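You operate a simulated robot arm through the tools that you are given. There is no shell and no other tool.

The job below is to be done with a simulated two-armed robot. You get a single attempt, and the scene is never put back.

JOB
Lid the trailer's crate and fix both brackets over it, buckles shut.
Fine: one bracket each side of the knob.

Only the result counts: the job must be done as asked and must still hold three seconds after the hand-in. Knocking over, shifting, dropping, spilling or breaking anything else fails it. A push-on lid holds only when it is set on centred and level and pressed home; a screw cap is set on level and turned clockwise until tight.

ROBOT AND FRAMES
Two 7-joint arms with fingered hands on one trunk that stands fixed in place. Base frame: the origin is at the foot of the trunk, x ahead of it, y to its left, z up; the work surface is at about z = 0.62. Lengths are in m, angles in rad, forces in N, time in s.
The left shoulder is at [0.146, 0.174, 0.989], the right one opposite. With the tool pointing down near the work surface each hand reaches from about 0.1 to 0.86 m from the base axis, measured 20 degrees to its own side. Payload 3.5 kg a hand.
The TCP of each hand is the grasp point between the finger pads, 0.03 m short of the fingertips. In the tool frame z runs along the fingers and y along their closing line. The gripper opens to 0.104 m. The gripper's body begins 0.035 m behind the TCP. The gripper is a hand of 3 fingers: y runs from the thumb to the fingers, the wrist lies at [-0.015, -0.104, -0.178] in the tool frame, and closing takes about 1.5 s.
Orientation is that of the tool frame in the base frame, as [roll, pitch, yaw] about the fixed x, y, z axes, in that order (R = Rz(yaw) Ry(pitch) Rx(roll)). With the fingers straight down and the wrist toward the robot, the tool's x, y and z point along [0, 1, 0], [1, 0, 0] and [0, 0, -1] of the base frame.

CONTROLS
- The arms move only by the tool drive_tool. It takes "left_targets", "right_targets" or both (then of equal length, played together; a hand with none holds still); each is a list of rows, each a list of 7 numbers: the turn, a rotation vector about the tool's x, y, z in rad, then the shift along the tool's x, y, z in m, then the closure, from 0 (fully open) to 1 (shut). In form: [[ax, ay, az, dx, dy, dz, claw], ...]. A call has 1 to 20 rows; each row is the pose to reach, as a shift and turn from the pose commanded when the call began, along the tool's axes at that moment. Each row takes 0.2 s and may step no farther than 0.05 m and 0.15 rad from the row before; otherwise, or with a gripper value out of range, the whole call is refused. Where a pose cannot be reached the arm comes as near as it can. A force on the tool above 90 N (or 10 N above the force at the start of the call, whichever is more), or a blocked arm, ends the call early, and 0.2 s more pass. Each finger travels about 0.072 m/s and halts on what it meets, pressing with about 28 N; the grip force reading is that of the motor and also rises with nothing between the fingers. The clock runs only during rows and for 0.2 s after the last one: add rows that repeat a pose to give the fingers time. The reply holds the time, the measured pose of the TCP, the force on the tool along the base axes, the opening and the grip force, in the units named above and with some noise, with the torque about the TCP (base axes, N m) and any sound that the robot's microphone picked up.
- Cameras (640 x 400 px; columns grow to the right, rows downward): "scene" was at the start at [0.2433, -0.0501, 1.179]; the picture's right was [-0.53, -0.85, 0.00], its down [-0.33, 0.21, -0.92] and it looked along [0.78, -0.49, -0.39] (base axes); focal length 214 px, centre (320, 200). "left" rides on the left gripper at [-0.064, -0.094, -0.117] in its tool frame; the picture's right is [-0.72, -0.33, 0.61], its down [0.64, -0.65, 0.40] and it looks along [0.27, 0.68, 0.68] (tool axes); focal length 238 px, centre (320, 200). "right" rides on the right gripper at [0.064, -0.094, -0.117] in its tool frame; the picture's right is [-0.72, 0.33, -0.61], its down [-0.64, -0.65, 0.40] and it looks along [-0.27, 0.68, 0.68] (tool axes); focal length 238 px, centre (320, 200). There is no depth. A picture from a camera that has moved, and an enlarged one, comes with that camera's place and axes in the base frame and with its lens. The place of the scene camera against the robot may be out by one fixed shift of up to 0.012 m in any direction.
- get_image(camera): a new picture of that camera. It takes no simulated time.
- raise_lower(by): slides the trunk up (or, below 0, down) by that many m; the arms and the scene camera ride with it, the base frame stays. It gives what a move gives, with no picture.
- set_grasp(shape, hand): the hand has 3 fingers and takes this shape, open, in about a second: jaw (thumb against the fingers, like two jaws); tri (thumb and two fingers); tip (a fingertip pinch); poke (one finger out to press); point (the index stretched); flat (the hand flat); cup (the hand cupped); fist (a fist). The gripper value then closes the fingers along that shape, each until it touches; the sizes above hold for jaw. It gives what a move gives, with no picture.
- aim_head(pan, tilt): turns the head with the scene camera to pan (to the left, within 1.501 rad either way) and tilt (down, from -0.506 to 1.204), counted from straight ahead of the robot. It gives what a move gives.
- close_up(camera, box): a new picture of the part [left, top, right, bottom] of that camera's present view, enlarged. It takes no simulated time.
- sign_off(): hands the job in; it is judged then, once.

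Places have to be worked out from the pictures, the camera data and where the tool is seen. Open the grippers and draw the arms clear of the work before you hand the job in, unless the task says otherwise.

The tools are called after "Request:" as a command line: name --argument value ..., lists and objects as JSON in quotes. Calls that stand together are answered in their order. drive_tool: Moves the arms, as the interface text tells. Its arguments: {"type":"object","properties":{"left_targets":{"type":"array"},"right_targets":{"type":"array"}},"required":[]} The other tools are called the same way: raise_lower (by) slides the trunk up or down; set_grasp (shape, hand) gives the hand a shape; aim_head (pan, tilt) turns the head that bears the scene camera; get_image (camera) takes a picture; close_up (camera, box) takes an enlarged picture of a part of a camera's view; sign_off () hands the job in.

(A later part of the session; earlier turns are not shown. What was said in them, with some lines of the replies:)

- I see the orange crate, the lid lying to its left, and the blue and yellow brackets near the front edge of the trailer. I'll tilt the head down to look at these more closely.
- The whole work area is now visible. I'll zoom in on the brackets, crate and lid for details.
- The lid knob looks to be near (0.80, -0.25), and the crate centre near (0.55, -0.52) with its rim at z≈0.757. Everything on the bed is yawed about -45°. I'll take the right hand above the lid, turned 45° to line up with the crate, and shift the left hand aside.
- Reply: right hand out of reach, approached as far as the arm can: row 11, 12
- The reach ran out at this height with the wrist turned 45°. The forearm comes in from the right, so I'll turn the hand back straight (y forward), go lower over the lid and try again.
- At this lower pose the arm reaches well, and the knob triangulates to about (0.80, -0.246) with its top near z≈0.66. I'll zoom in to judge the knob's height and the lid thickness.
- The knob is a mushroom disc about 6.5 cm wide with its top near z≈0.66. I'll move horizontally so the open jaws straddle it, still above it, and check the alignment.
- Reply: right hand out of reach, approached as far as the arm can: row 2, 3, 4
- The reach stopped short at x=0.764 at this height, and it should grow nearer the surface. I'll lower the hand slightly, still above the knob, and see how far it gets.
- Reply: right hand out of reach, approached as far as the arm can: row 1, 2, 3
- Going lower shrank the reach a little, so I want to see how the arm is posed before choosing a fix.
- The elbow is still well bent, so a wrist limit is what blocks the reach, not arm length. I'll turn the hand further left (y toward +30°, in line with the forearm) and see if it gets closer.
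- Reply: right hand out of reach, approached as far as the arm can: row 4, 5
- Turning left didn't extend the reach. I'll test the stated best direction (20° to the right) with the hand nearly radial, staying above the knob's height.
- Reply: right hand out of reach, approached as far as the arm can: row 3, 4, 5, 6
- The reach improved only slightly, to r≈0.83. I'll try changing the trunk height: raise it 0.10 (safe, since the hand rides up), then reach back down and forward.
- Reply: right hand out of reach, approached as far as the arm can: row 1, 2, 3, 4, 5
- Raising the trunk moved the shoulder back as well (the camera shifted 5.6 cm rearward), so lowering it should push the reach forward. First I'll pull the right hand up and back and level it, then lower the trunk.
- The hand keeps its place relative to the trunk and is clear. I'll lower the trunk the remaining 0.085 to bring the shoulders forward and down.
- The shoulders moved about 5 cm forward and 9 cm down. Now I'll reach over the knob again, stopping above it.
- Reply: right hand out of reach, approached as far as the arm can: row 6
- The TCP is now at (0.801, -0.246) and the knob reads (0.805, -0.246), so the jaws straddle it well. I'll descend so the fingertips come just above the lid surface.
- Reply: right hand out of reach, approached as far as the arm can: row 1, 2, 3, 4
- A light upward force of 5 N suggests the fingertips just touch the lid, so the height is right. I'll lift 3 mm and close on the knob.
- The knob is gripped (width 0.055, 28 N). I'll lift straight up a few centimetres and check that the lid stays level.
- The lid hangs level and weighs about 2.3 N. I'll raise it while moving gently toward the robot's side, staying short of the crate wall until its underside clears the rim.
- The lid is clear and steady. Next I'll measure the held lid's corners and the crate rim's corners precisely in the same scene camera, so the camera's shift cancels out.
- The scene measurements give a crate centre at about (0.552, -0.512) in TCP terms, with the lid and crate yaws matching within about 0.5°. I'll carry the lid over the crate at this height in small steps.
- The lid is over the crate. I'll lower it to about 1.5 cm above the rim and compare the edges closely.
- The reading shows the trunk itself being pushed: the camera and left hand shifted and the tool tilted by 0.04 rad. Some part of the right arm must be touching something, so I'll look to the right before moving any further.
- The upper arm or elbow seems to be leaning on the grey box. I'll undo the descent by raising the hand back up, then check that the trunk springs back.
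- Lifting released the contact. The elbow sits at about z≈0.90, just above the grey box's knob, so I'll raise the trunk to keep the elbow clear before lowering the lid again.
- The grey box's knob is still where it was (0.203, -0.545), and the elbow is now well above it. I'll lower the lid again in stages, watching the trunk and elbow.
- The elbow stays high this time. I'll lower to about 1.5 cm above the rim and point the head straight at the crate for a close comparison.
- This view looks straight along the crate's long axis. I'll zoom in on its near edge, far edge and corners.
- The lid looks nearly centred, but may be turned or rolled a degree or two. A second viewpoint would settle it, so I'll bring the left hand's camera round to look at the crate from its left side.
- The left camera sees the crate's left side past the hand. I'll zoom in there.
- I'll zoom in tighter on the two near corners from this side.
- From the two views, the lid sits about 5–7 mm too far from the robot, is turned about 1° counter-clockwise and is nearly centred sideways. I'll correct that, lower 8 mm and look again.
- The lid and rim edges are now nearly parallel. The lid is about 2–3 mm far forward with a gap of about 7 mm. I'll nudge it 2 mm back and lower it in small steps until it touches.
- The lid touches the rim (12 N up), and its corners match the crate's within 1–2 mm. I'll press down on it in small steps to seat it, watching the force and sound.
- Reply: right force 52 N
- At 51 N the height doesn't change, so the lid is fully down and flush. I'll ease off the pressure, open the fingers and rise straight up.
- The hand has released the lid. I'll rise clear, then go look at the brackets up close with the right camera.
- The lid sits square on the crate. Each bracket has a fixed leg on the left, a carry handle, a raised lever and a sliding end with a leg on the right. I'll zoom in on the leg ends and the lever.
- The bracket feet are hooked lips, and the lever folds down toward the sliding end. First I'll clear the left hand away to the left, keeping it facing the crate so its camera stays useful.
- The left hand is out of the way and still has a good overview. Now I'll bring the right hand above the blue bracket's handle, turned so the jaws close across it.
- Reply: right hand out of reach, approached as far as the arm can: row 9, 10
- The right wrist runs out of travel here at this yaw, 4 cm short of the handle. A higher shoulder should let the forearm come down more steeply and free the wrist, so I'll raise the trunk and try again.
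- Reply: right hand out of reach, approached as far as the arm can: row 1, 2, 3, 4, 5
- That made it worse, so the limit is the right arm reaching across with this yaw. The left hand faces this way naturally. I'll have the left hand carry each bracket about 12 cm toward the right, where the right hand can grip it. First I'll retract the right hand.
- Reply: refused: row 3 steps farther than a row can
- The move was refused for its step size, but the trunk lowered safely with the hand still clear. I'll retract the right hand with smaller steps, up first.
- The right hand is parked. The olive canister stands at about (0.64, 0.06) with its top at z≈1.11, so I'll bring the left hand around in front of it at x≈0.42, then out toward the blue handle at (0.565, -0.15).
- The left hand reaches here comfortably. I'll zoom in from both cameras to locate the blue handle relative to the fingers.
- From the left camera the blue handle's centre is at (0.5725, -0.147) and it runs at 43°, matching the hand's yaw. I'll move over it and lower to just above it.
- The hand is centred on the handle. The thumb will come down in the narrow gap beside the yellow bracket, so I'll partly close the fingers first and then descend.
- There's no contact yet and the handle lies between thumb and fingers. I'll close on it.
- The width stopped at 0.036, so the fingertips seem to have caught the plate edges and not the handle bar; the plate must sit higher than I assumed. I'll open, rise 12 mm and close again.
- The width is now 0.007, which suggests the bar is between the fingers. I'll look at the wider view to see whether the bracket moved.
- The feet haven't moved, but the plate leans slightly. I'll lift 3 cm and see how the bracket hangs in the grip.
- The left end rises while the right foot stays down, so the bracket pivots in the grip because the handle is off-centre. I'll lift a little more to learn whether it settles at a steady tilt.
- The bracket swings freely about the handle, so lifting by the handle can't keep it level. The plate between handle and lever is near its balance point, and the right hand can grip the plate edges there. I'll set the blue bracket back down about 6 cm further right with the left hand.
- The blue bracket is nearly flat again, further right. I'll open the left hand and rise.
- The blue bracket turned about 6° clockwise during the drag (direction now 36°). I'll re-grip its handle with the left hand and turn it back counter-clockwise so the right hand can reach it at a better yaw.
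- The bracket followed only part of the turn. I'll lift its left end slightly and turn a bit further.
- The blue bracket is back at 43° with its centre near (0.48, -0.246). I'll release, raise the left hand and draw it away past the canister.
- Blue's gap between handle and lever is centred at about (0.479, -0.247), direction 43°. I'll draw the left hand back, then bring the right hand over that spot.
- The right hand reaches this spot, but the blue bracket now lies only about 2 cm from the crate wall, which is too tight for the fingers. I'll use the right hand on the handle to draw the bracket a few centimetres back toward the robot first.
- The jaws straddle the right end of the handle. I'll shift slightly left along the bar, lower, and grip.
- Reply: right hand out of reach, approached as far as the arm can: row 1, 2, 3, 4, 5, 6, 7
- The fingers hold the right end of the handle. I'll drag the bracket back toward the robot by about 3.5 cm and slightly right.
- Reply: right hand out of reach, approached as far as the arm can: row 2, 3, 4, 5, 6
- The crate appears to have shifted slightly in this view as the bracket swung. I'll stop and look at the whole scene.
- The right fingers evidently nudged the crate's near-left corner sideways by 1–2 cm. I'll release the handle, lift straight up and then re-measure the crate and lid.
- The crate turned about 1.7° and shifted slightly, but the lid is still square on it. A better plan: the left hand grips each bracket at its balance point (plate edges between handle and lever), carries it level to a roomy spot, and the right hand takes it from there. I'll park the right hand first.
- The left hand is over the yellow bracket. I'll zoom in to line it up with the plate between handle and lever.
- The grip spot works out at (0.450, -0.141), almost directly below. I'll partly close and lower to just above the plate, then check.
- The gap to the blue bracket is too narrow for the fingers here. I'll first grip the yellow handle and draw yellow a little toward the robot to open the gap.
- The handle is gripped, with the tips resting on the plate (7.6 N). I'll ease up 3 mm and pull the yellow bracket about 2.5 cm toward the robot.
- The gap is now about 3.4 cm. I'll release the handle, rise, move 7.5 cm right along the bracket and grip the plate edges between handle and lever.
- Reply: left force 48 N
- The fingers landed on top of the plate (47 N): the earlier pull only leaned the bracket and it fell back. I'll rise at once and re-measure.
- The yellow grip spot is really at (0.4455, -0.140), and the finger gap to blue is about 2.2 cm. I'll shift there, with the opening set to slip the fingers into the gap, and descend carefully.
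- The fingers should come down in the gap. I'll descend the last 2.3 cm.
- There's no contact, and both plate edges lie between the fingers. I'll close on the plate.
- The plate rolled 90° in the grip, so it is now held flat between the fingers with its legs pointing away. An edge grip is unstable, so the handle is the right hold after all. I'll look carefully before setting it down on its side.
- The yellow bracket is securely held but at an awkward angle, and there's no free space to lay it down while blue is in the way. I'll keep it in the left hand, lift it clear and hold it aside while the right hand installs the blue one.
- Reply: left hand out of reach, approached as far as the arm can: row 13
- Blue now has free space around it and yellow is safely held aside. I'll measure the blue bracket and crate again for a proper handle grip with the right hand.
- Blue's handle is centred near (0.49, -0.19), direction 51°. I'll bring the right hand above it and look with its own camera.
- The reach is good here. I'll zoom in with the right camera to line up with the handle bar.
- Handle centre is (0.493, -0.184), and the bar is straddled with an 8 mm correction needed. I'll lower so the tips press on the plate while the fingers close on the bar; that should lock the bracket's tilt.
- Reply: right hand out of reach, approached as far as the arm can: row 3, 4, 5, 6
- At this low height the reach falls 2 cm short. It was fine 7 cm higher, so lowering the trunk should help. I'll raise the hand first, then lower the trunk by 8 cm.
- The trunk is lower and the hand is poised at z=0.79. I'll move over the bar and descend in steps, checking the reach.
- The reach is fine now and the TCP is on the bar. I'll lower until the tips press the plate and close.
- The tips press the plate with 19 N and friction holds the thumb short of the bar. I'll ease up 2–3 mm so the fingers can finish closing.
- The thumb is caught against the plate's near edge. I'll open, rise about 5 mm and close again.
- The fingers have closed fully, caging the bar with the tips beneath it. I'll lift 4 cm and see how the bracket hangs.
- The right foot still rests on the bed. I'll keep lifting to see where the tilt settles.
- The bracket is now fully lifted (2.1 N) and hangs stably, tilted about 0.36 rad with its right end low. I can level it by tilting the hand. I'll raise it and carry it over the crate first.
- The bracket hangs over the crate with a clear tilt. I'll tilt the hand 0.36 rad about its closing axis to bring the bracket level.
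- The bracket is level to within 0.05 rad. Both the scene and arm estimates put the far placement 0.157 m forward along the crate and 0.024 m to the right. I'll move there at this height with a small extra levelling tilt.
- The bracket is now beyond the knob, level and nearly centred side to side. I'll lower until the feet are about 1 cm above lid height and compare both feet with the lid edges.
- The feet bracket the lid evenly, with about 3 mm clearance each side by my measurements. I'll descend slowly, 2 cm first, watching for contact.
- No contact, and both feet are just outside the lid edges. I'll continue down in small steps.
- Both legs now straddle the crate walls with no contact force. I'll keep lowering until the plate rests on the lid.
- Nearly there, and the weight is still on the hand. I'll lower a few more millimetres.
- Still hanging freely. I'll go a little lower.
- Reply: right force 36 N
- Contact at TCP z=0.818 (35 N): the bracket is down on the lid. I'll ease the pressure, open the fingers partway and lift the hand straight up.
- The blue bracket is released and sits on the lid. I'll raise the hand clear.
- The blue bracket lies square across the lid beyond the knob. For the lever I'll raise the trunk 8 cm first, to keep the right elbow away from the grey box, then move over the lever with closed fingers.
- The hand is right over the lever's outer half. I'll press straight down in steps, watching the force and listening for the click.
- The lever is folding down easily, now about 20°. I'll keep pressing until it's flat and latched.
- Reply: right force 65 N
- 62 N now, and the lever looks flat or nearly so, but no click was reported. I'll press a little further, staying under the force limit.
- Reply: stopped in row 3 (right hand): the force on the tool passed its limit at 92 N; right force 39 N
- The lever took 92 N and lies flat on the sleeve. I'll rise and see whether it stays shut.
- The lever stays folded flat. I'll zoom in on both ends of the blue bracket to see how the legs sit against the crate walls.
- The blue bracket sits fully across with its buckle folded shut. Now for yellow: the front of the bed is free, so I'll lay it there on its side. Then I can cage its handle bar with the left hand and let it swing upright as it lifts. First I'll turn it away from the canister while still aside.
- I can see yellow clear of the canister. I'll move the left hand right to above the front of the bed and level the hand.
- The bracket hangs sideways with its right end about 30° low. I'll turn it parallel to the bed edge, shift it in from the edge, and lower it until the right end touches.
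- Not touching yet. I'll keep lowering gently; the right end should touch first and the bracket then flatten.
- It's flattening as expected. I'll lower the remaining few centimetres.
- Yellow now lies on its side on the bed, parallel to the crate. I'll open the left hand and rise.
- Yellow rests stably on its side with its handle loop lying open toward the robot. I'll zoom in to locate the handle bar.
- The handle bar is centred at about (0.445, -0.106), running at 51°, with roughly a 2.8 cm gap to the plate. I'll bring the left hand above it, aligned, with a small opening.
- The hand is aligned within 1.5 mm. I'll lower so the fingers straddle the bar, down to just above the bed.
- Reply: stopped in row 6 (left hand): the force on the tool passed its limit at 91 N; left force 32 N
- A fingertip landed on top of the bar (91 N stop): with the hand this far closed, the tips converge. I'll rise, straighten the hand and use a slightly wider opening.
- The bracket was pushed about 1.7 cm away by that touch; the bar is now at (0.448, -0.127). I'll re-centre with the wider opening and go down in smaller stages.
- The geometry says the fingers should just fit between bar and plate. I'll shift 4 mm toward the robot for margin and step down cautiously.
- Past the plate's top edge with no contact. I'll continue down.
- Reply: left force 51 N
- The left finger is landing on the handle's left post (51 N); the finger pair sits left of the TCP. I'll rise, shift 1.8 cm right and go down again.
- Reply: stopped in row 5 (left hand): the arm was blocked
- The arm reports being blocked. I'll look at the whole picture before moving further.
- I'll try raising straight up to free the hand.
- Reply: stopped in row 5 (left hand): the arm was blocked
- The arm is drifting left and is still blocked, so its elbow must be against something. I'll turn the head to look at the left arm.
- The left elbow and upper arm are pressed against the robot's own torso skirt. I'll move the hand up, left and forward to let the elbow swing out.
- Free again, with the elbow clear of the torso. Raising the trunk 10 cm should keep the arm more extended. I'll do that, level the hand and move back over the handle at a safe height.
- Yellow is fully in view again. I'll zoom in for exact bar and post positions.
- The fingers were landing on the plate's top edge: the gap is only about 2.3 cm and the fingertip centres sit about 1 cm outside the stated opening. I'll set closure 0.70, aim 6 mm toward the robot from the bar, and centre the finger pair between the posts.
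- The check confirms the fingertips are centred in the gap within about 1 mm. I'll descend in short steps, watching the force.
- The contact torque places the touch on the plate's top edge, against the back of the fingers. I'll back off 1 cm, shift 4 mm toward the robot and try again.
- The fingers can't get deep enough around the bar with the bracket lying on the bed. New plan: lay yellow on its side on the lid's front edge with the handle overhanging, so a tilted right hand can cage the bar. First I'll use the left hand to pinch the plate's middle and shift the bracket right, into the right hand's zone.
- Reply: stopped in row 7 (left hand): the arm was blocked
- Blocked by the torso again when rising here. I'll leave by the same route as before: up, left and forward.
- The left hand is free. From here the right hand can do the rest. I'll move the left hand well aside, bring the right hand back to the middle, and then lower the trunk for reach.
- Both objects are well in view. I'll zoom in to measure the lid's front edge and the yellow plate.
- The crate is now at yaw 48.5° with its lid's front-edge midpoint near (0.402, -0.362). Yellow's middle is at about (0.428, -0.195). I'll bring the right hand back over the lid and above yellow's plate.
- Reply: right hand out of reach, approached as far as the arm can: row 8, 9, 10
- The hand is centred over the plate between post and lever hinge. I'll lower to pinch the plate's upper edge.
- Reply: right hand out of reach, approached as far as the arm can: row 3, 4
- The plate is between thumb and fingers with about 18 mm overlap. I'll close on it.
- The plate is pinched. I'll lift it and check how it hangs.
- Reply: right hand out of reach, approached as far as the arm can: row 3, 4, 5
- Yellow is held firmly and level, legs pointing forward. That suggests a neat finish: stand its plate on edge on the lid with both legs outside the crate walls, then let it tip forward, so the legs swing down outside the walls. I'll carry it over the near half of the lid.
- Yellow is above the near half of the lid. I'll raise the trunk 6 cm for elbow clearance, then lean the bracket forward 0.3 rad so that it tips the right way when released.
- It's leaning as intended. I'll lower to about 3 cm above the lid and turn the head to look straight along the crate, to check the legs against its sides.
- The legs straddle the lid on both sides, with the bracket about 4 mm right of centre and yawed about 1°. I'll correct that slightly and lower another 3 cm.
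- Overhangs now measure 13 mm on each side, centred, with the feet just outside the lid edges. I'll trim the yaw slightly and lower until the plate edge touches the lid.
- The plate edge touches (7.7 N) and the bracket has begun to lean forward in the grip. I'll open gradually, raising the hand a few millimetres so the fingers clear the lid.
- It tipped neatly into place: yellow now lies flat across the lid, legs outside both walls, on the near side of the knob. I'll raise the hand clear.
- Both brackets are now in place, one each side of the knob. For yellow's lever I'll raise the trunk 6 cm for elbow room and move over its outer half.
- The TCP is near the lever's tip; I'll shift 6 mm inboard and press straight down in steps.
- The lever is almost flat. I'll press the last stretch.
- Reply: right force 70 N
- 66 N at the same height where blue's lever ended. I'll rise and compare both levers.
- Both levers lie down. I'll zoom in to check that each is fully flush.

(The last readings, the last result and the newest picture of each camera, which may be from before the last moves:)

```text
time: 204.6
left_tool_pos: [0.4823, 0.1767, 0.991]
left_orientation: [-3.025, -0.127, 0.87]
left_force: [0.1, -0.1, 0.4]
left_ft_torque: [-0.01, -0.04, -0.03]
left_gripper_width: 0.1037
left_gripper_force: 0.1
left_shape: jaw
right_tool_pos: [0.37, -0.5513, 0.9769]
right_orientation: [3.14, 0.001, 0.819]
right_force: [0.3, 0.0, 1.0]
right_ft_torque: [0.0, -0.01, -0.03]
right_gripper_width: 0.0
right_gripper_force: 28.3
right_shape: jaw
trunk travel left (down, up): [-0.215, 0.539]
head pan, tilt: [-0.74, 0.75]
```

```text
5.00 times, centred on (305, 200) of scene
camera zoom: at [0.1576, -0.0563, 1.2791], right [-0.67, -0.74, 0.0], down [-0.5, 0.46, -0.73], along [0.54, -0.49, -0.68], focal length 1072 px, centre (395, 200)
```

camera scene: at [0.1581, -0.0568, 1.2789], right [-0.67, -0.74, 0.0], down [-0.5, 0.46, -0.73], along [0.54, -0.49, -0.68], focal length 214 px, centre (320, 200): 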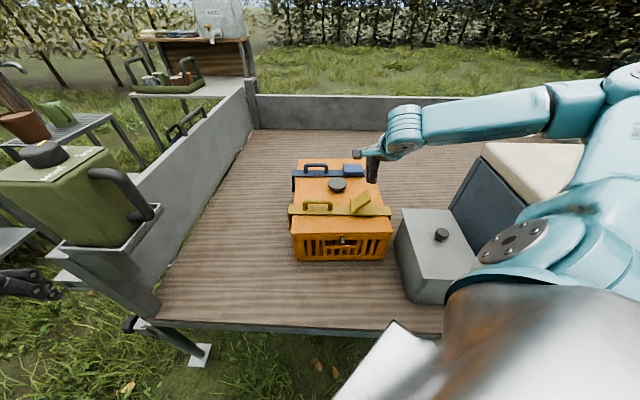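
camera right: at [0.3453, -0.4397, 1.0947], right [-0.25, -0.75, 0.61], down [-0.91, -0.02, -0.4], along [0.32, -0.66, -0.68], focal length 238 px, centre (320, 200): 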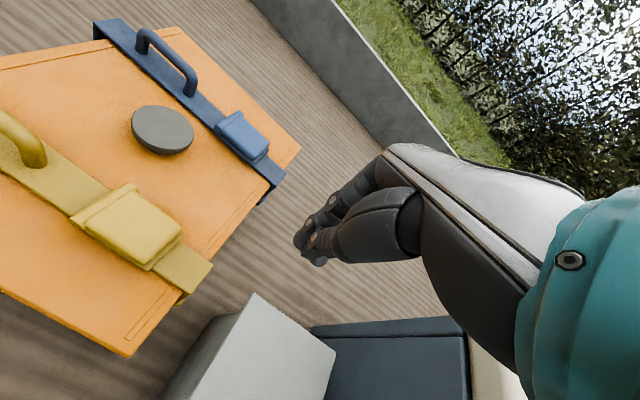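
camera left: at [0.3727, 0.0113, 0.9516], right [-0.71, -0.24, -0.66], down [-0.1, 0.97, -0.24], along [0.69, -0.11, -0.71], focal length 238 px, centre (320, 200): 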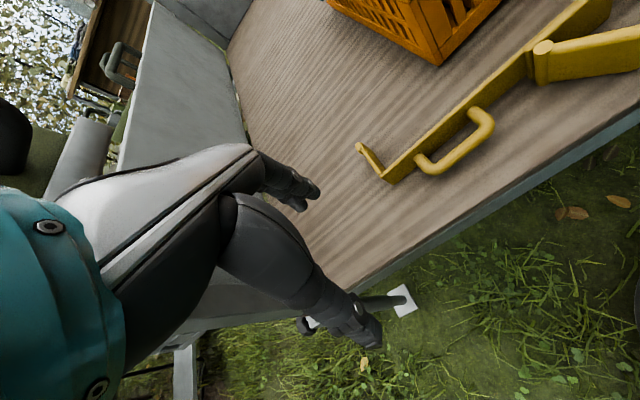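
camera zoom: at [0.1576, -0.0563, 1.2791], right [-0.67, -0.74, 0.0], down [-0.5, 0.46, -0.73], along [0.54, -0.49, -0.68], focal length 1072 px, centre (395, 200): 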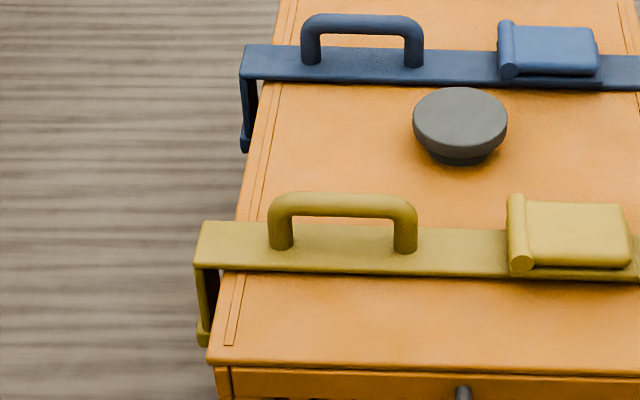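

Both levers are fully flush on their sleeves. By my measurements the right overhangs are about 9 and 11 mm, so the brackets are near centre. Next I'll check that the lid is still square on the crate and the neighbouring things haven't moved.

Request:
close_up --camera "scene" --box '[280, 220, 330, 262]'

Request:
close_up --camera "scene" --box '[355, 215, 405, 262]'

Request:
get_image --camera "scene"

```text
9.52 times, centred on (305, 241) of scene
camera zoom: at [0.1576, -0.0563, 1.2791], right [-0.67, -0.74, 0.0], down [-0.5, 0.46, -0.73], along [0.54, -0.49, -0.68], focal length 2043 px, centre (463, -190)
```

zoom: 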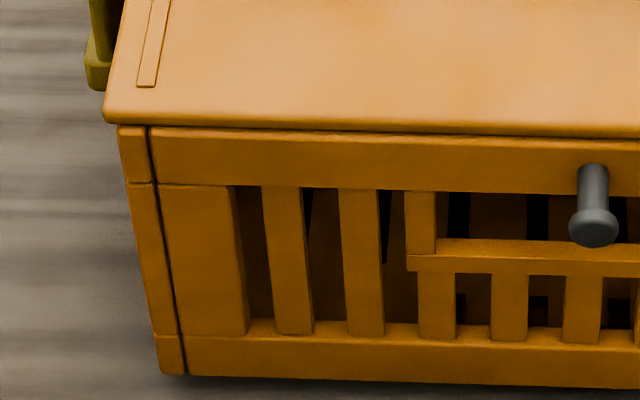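

```text
8.51 times, centred on (380, 238) of scene
camera zoom: at [0.1576, -0.0563, 1.2791], right [-0.67, -0.74, 0.0], down [-0.5, 0.46, -0.73], along [0.54, -0.49, -0.68], focal length 1825 px, centre (-191, -128)
```

zoom: 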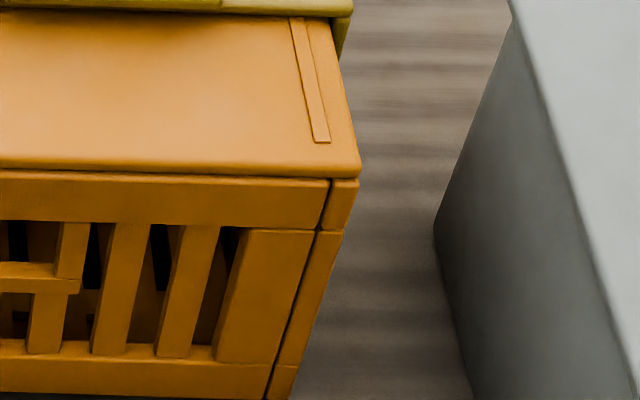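

```text
taken
camera scene: at [0.1576, -0.0563, 1.2791], right [-0.67, -0.74, 0.0], down [-0.5, 0.46, -0.73], along [0.54, -0.49, -0.68], focal length 214 px, centre (320, 200)
```

scene: 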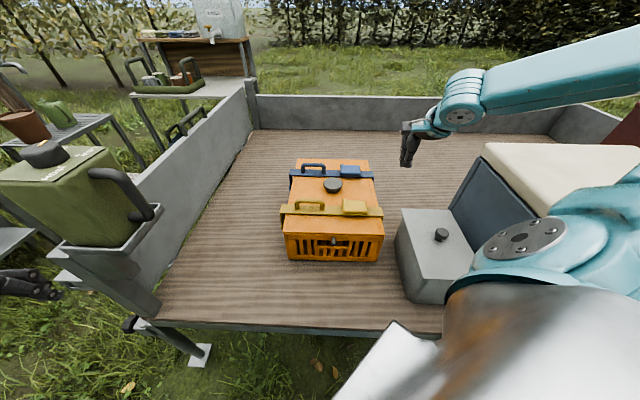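

The lid is square on the crate, within about 2 mm, and the grey box hasn't moved. I'll take one more look at the crate's left side with the left camera, to see how the hooks sit.

Request:
drive_tool --left_targets '[[-0.02, -0.013, 0.08, -0.015, 0.01, -0.045, 0], [-0.044, -0.027, 0.16, -0.04, 0.03, -0.075, 0], [-0.066, -0.04, 0.24, -0.07, 0.053, -0.1, 0], [-0.088, -0.054, 0.32, -0.1, 0.075, -0.12, 0], [-0.11, -0.067, 0.4, -0.13, 0.098, -0.14, 0], [-0.13, -0.08, 0.48, -0.16, 0.12, -0.155, 0], [-0.153, -0.094, 0.57, -0.1883, 0.1421, -0.1626, 0], [-0.153, -0.094, 0.57, -0.1883, 0.1421, -0.1626, 0]]'

Request:
get_image --camera "left"

```text
time: 206.3
left_tool_pos: [0.4726, -0.0799, 1.1105]
left_orientation: [3.135, 0.001, 0.305]
left_force: [0.6, 0.0, -0.7]
left_ft_torque: [0.03, -0.04, -0.01]
left_gripper_width: 0.1037
left_gripper_force: 0.1
left_shape: jaw
right_tool_pos: [0.3698, -0.5519, 0.9778]
right_orientation: [-3.141, 0.003, 0.821]
right_force: [-0.2, 0.3, 0.6]
right_ft_torque: [0.0, 0.0, 0.0]
right_gripper_width: 0.0
right_gripper_force: 28.5
right_shape: jaw
trunk travel left (down, up): [-0.215, 0.539]
head pan, tilt: [-0.74, 0.75]
```

```text
taken
camera left: at [0.3827, -0.0111, 1.2277], right [-0.78, 0.09, -0.61], down [0.41, 0.81, -0.41], along [0.46, -0.58, -0.67], focal length 238 px, centre (320, 200)
```

left: 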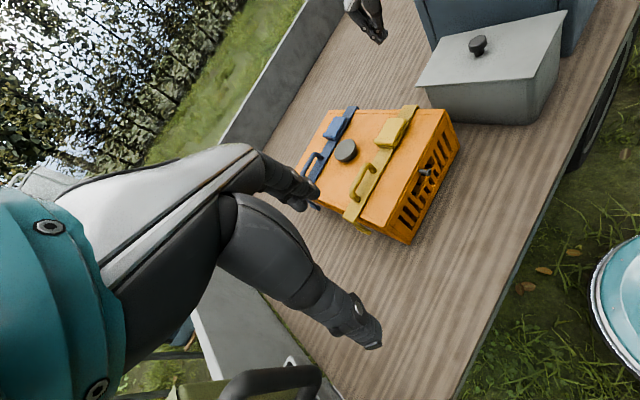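

Request:
close_up --camera "left" --box '[290, 90, 470, 250]'

Request:
close_up --camera "left" --box '[320, 180, 400, 250]'

```text
2.50 times, centred on (380, 170) of left
camera zoom: at [0.3827, -0.0111, 1.2277], right [-0.78, 0.09, -0.61], down [0.41, 0.81, -0.41], along [0.46, -0.58, -0.67], focal length 596 px, centre (170, 275)
```

zoom: 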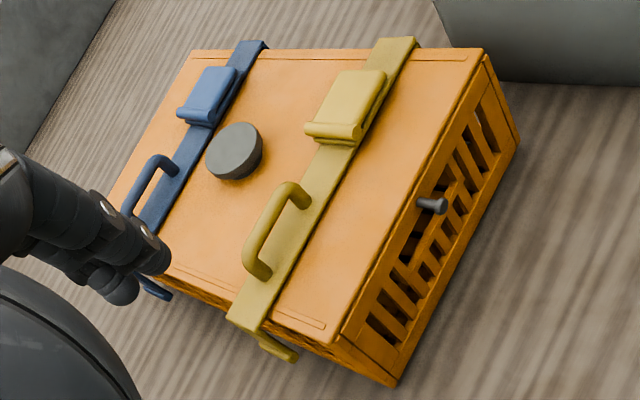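

```text
5.71 times, centred on (360, 215) of left
camera zoom: at [0.3827, -0.0111, 1.2277], right [-0.78, 0.09, -0.61], down [0.41, 0.81, -0.41], along [0.46, -0.58, -0.67], focal length 1362 px, centre (91, 114)
```

zoom: 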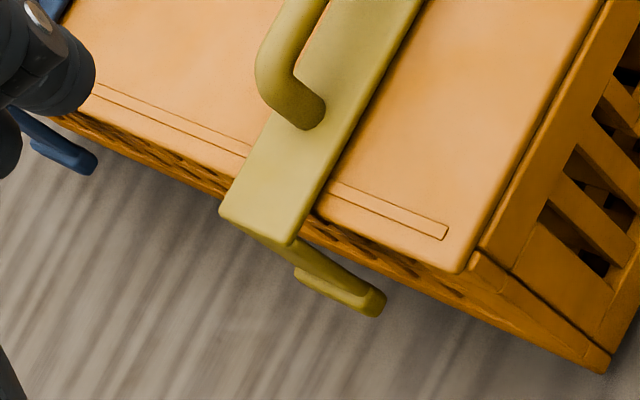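

The left-side view shows both brackets lying flat on the lid, legs straddling the walls, one either side of the knob, with both buckles folded shut. I'll open the right hand and draw both arms clear.

Request:
drive_tool --right_targets '[[0, 0, 0, 0, 0, -0.03, 0.8], [0, 0, 0, 0, 0, -0.06, 0.5], [0, 0, 0, 0, -0.01, -0.09, 0.2], [0, 0, 0, 0, -0.02, -0.12, 0.0], [0, 0, 0, 0.03, -0.03, -0.14, 0.0], [0, 0, 0, 0.06, -0.04, -0.15, 0.0], [0, 0, 0, 0.09, -0.05, -0.15, 0.0]]' --left_targets '[[0, 0, 0, 0, -0.03, -0.02, 0], [0, 0, 0, 0, -0.07, -0.03, 0], [0, 0, 0, 0, -0.11, -0.04, 0], [0, 0, 0, 0, -0.15, -0.05, 0], [0, 0, 0, 0, -0.19, -0.06, 0], [0, 0, 0, 0, -0.23, -0.07, 0], [0, 0, 0, 0, -0.26, -0.08, 0]]'

Request:
get_image --camera "scene"

Request:
close_up --camera "scene" --box '[270, 140, 400, 270]'

```text
time: 207.9
left_tool_pos: [0.3968, 0.1663, 1.1883]
left_orientation: [3.135, 0.002, 0.307]
left_force: [0.1, 0.7, -0.6]
left_ft_torque: [-0.01, 0.0, -0.01]
left_gripper_width: 0.1036
left_gripper_force: 0.1
left_shape: jaw
right_tool_pos: [0.399, -0.4511, 1.1283]
right_orientation: [3.139, 0.004, 0.82]
right_force: [-0.1, 1.0, -0.3]
right_ft_torque: [-0.02, 0.01, 0.02]
right_gripper_width: 0.1035
right_gripper_force: 0.1
right_shape: jaw
trunk travel left (down, up): [-0.215, 0.539]
head pan, tilt: [-0.74, 0.75]
```

```text
taken
camera scene: at [0.1582, -0.0563, 1.2789], right [-0.67, -0.74, 0.0], down [-0.5, 0.46, -0.73], along [0.54, -0.49, -0.68], focal length 214 px, centre (320, 200)
```

scene: 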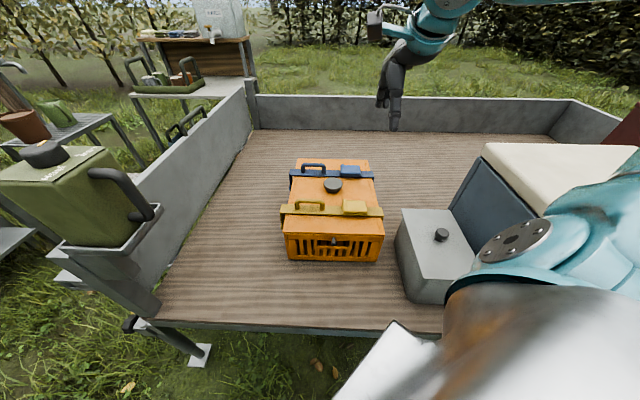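

```text
3.08 times, centred on (335, 205) of scene
camera zoom: at [0.1582, -0.0563, 1.2789], right [-0.67, -0.74, 0.0], down [-0.5, 0.46, -0.73], along [0.54, -0.49, -0.68], focal length 660 px, centre (274, 185)
```

zoom: 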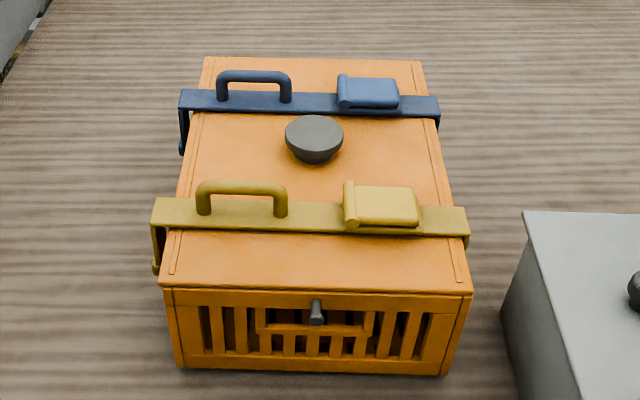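

Everything is in place: the lid is seated, blue and yellow each lie across it on opposite sides of the knob with their buckles folded shut, and both hands are open and clear. I'm handing the job in.

Request:
sign_off

```text
The job is handed in.
```

I've handed the job in. The lid is on the trailer's crate, and both brackets lie across it with their buckles folded shut. The blue bracket is beyond the knob and the yellow one is on the near side. The result hasn't come back, so I can't say whether it passed.

- **Lid:** I pressed it down at about 50 N until it stopped moving. It's level and centred to within about 2 mm.
- **Buckles:** Both levers lie flush, and each stayed down after I let go. I heard no click from either. I pressed the blue one to 92 N and the yellow one to 66 N, so I judged them shut by eye.
- **Bracket fit:** The legs straddle both side walls, but the brackets sit about 3–5 mm left of centre, with a visible gap at the left legs. They may not be clamping tightly.
- **Crate moved:** Handling the brackets and pressing the levers shifted the crate about 2 cm and turned it a few degrees.
- **Grey box:** My right arm leaned on it briefly early on. Its knob measured in the same place afterwards.

Both hands were open and clear before I handed in.
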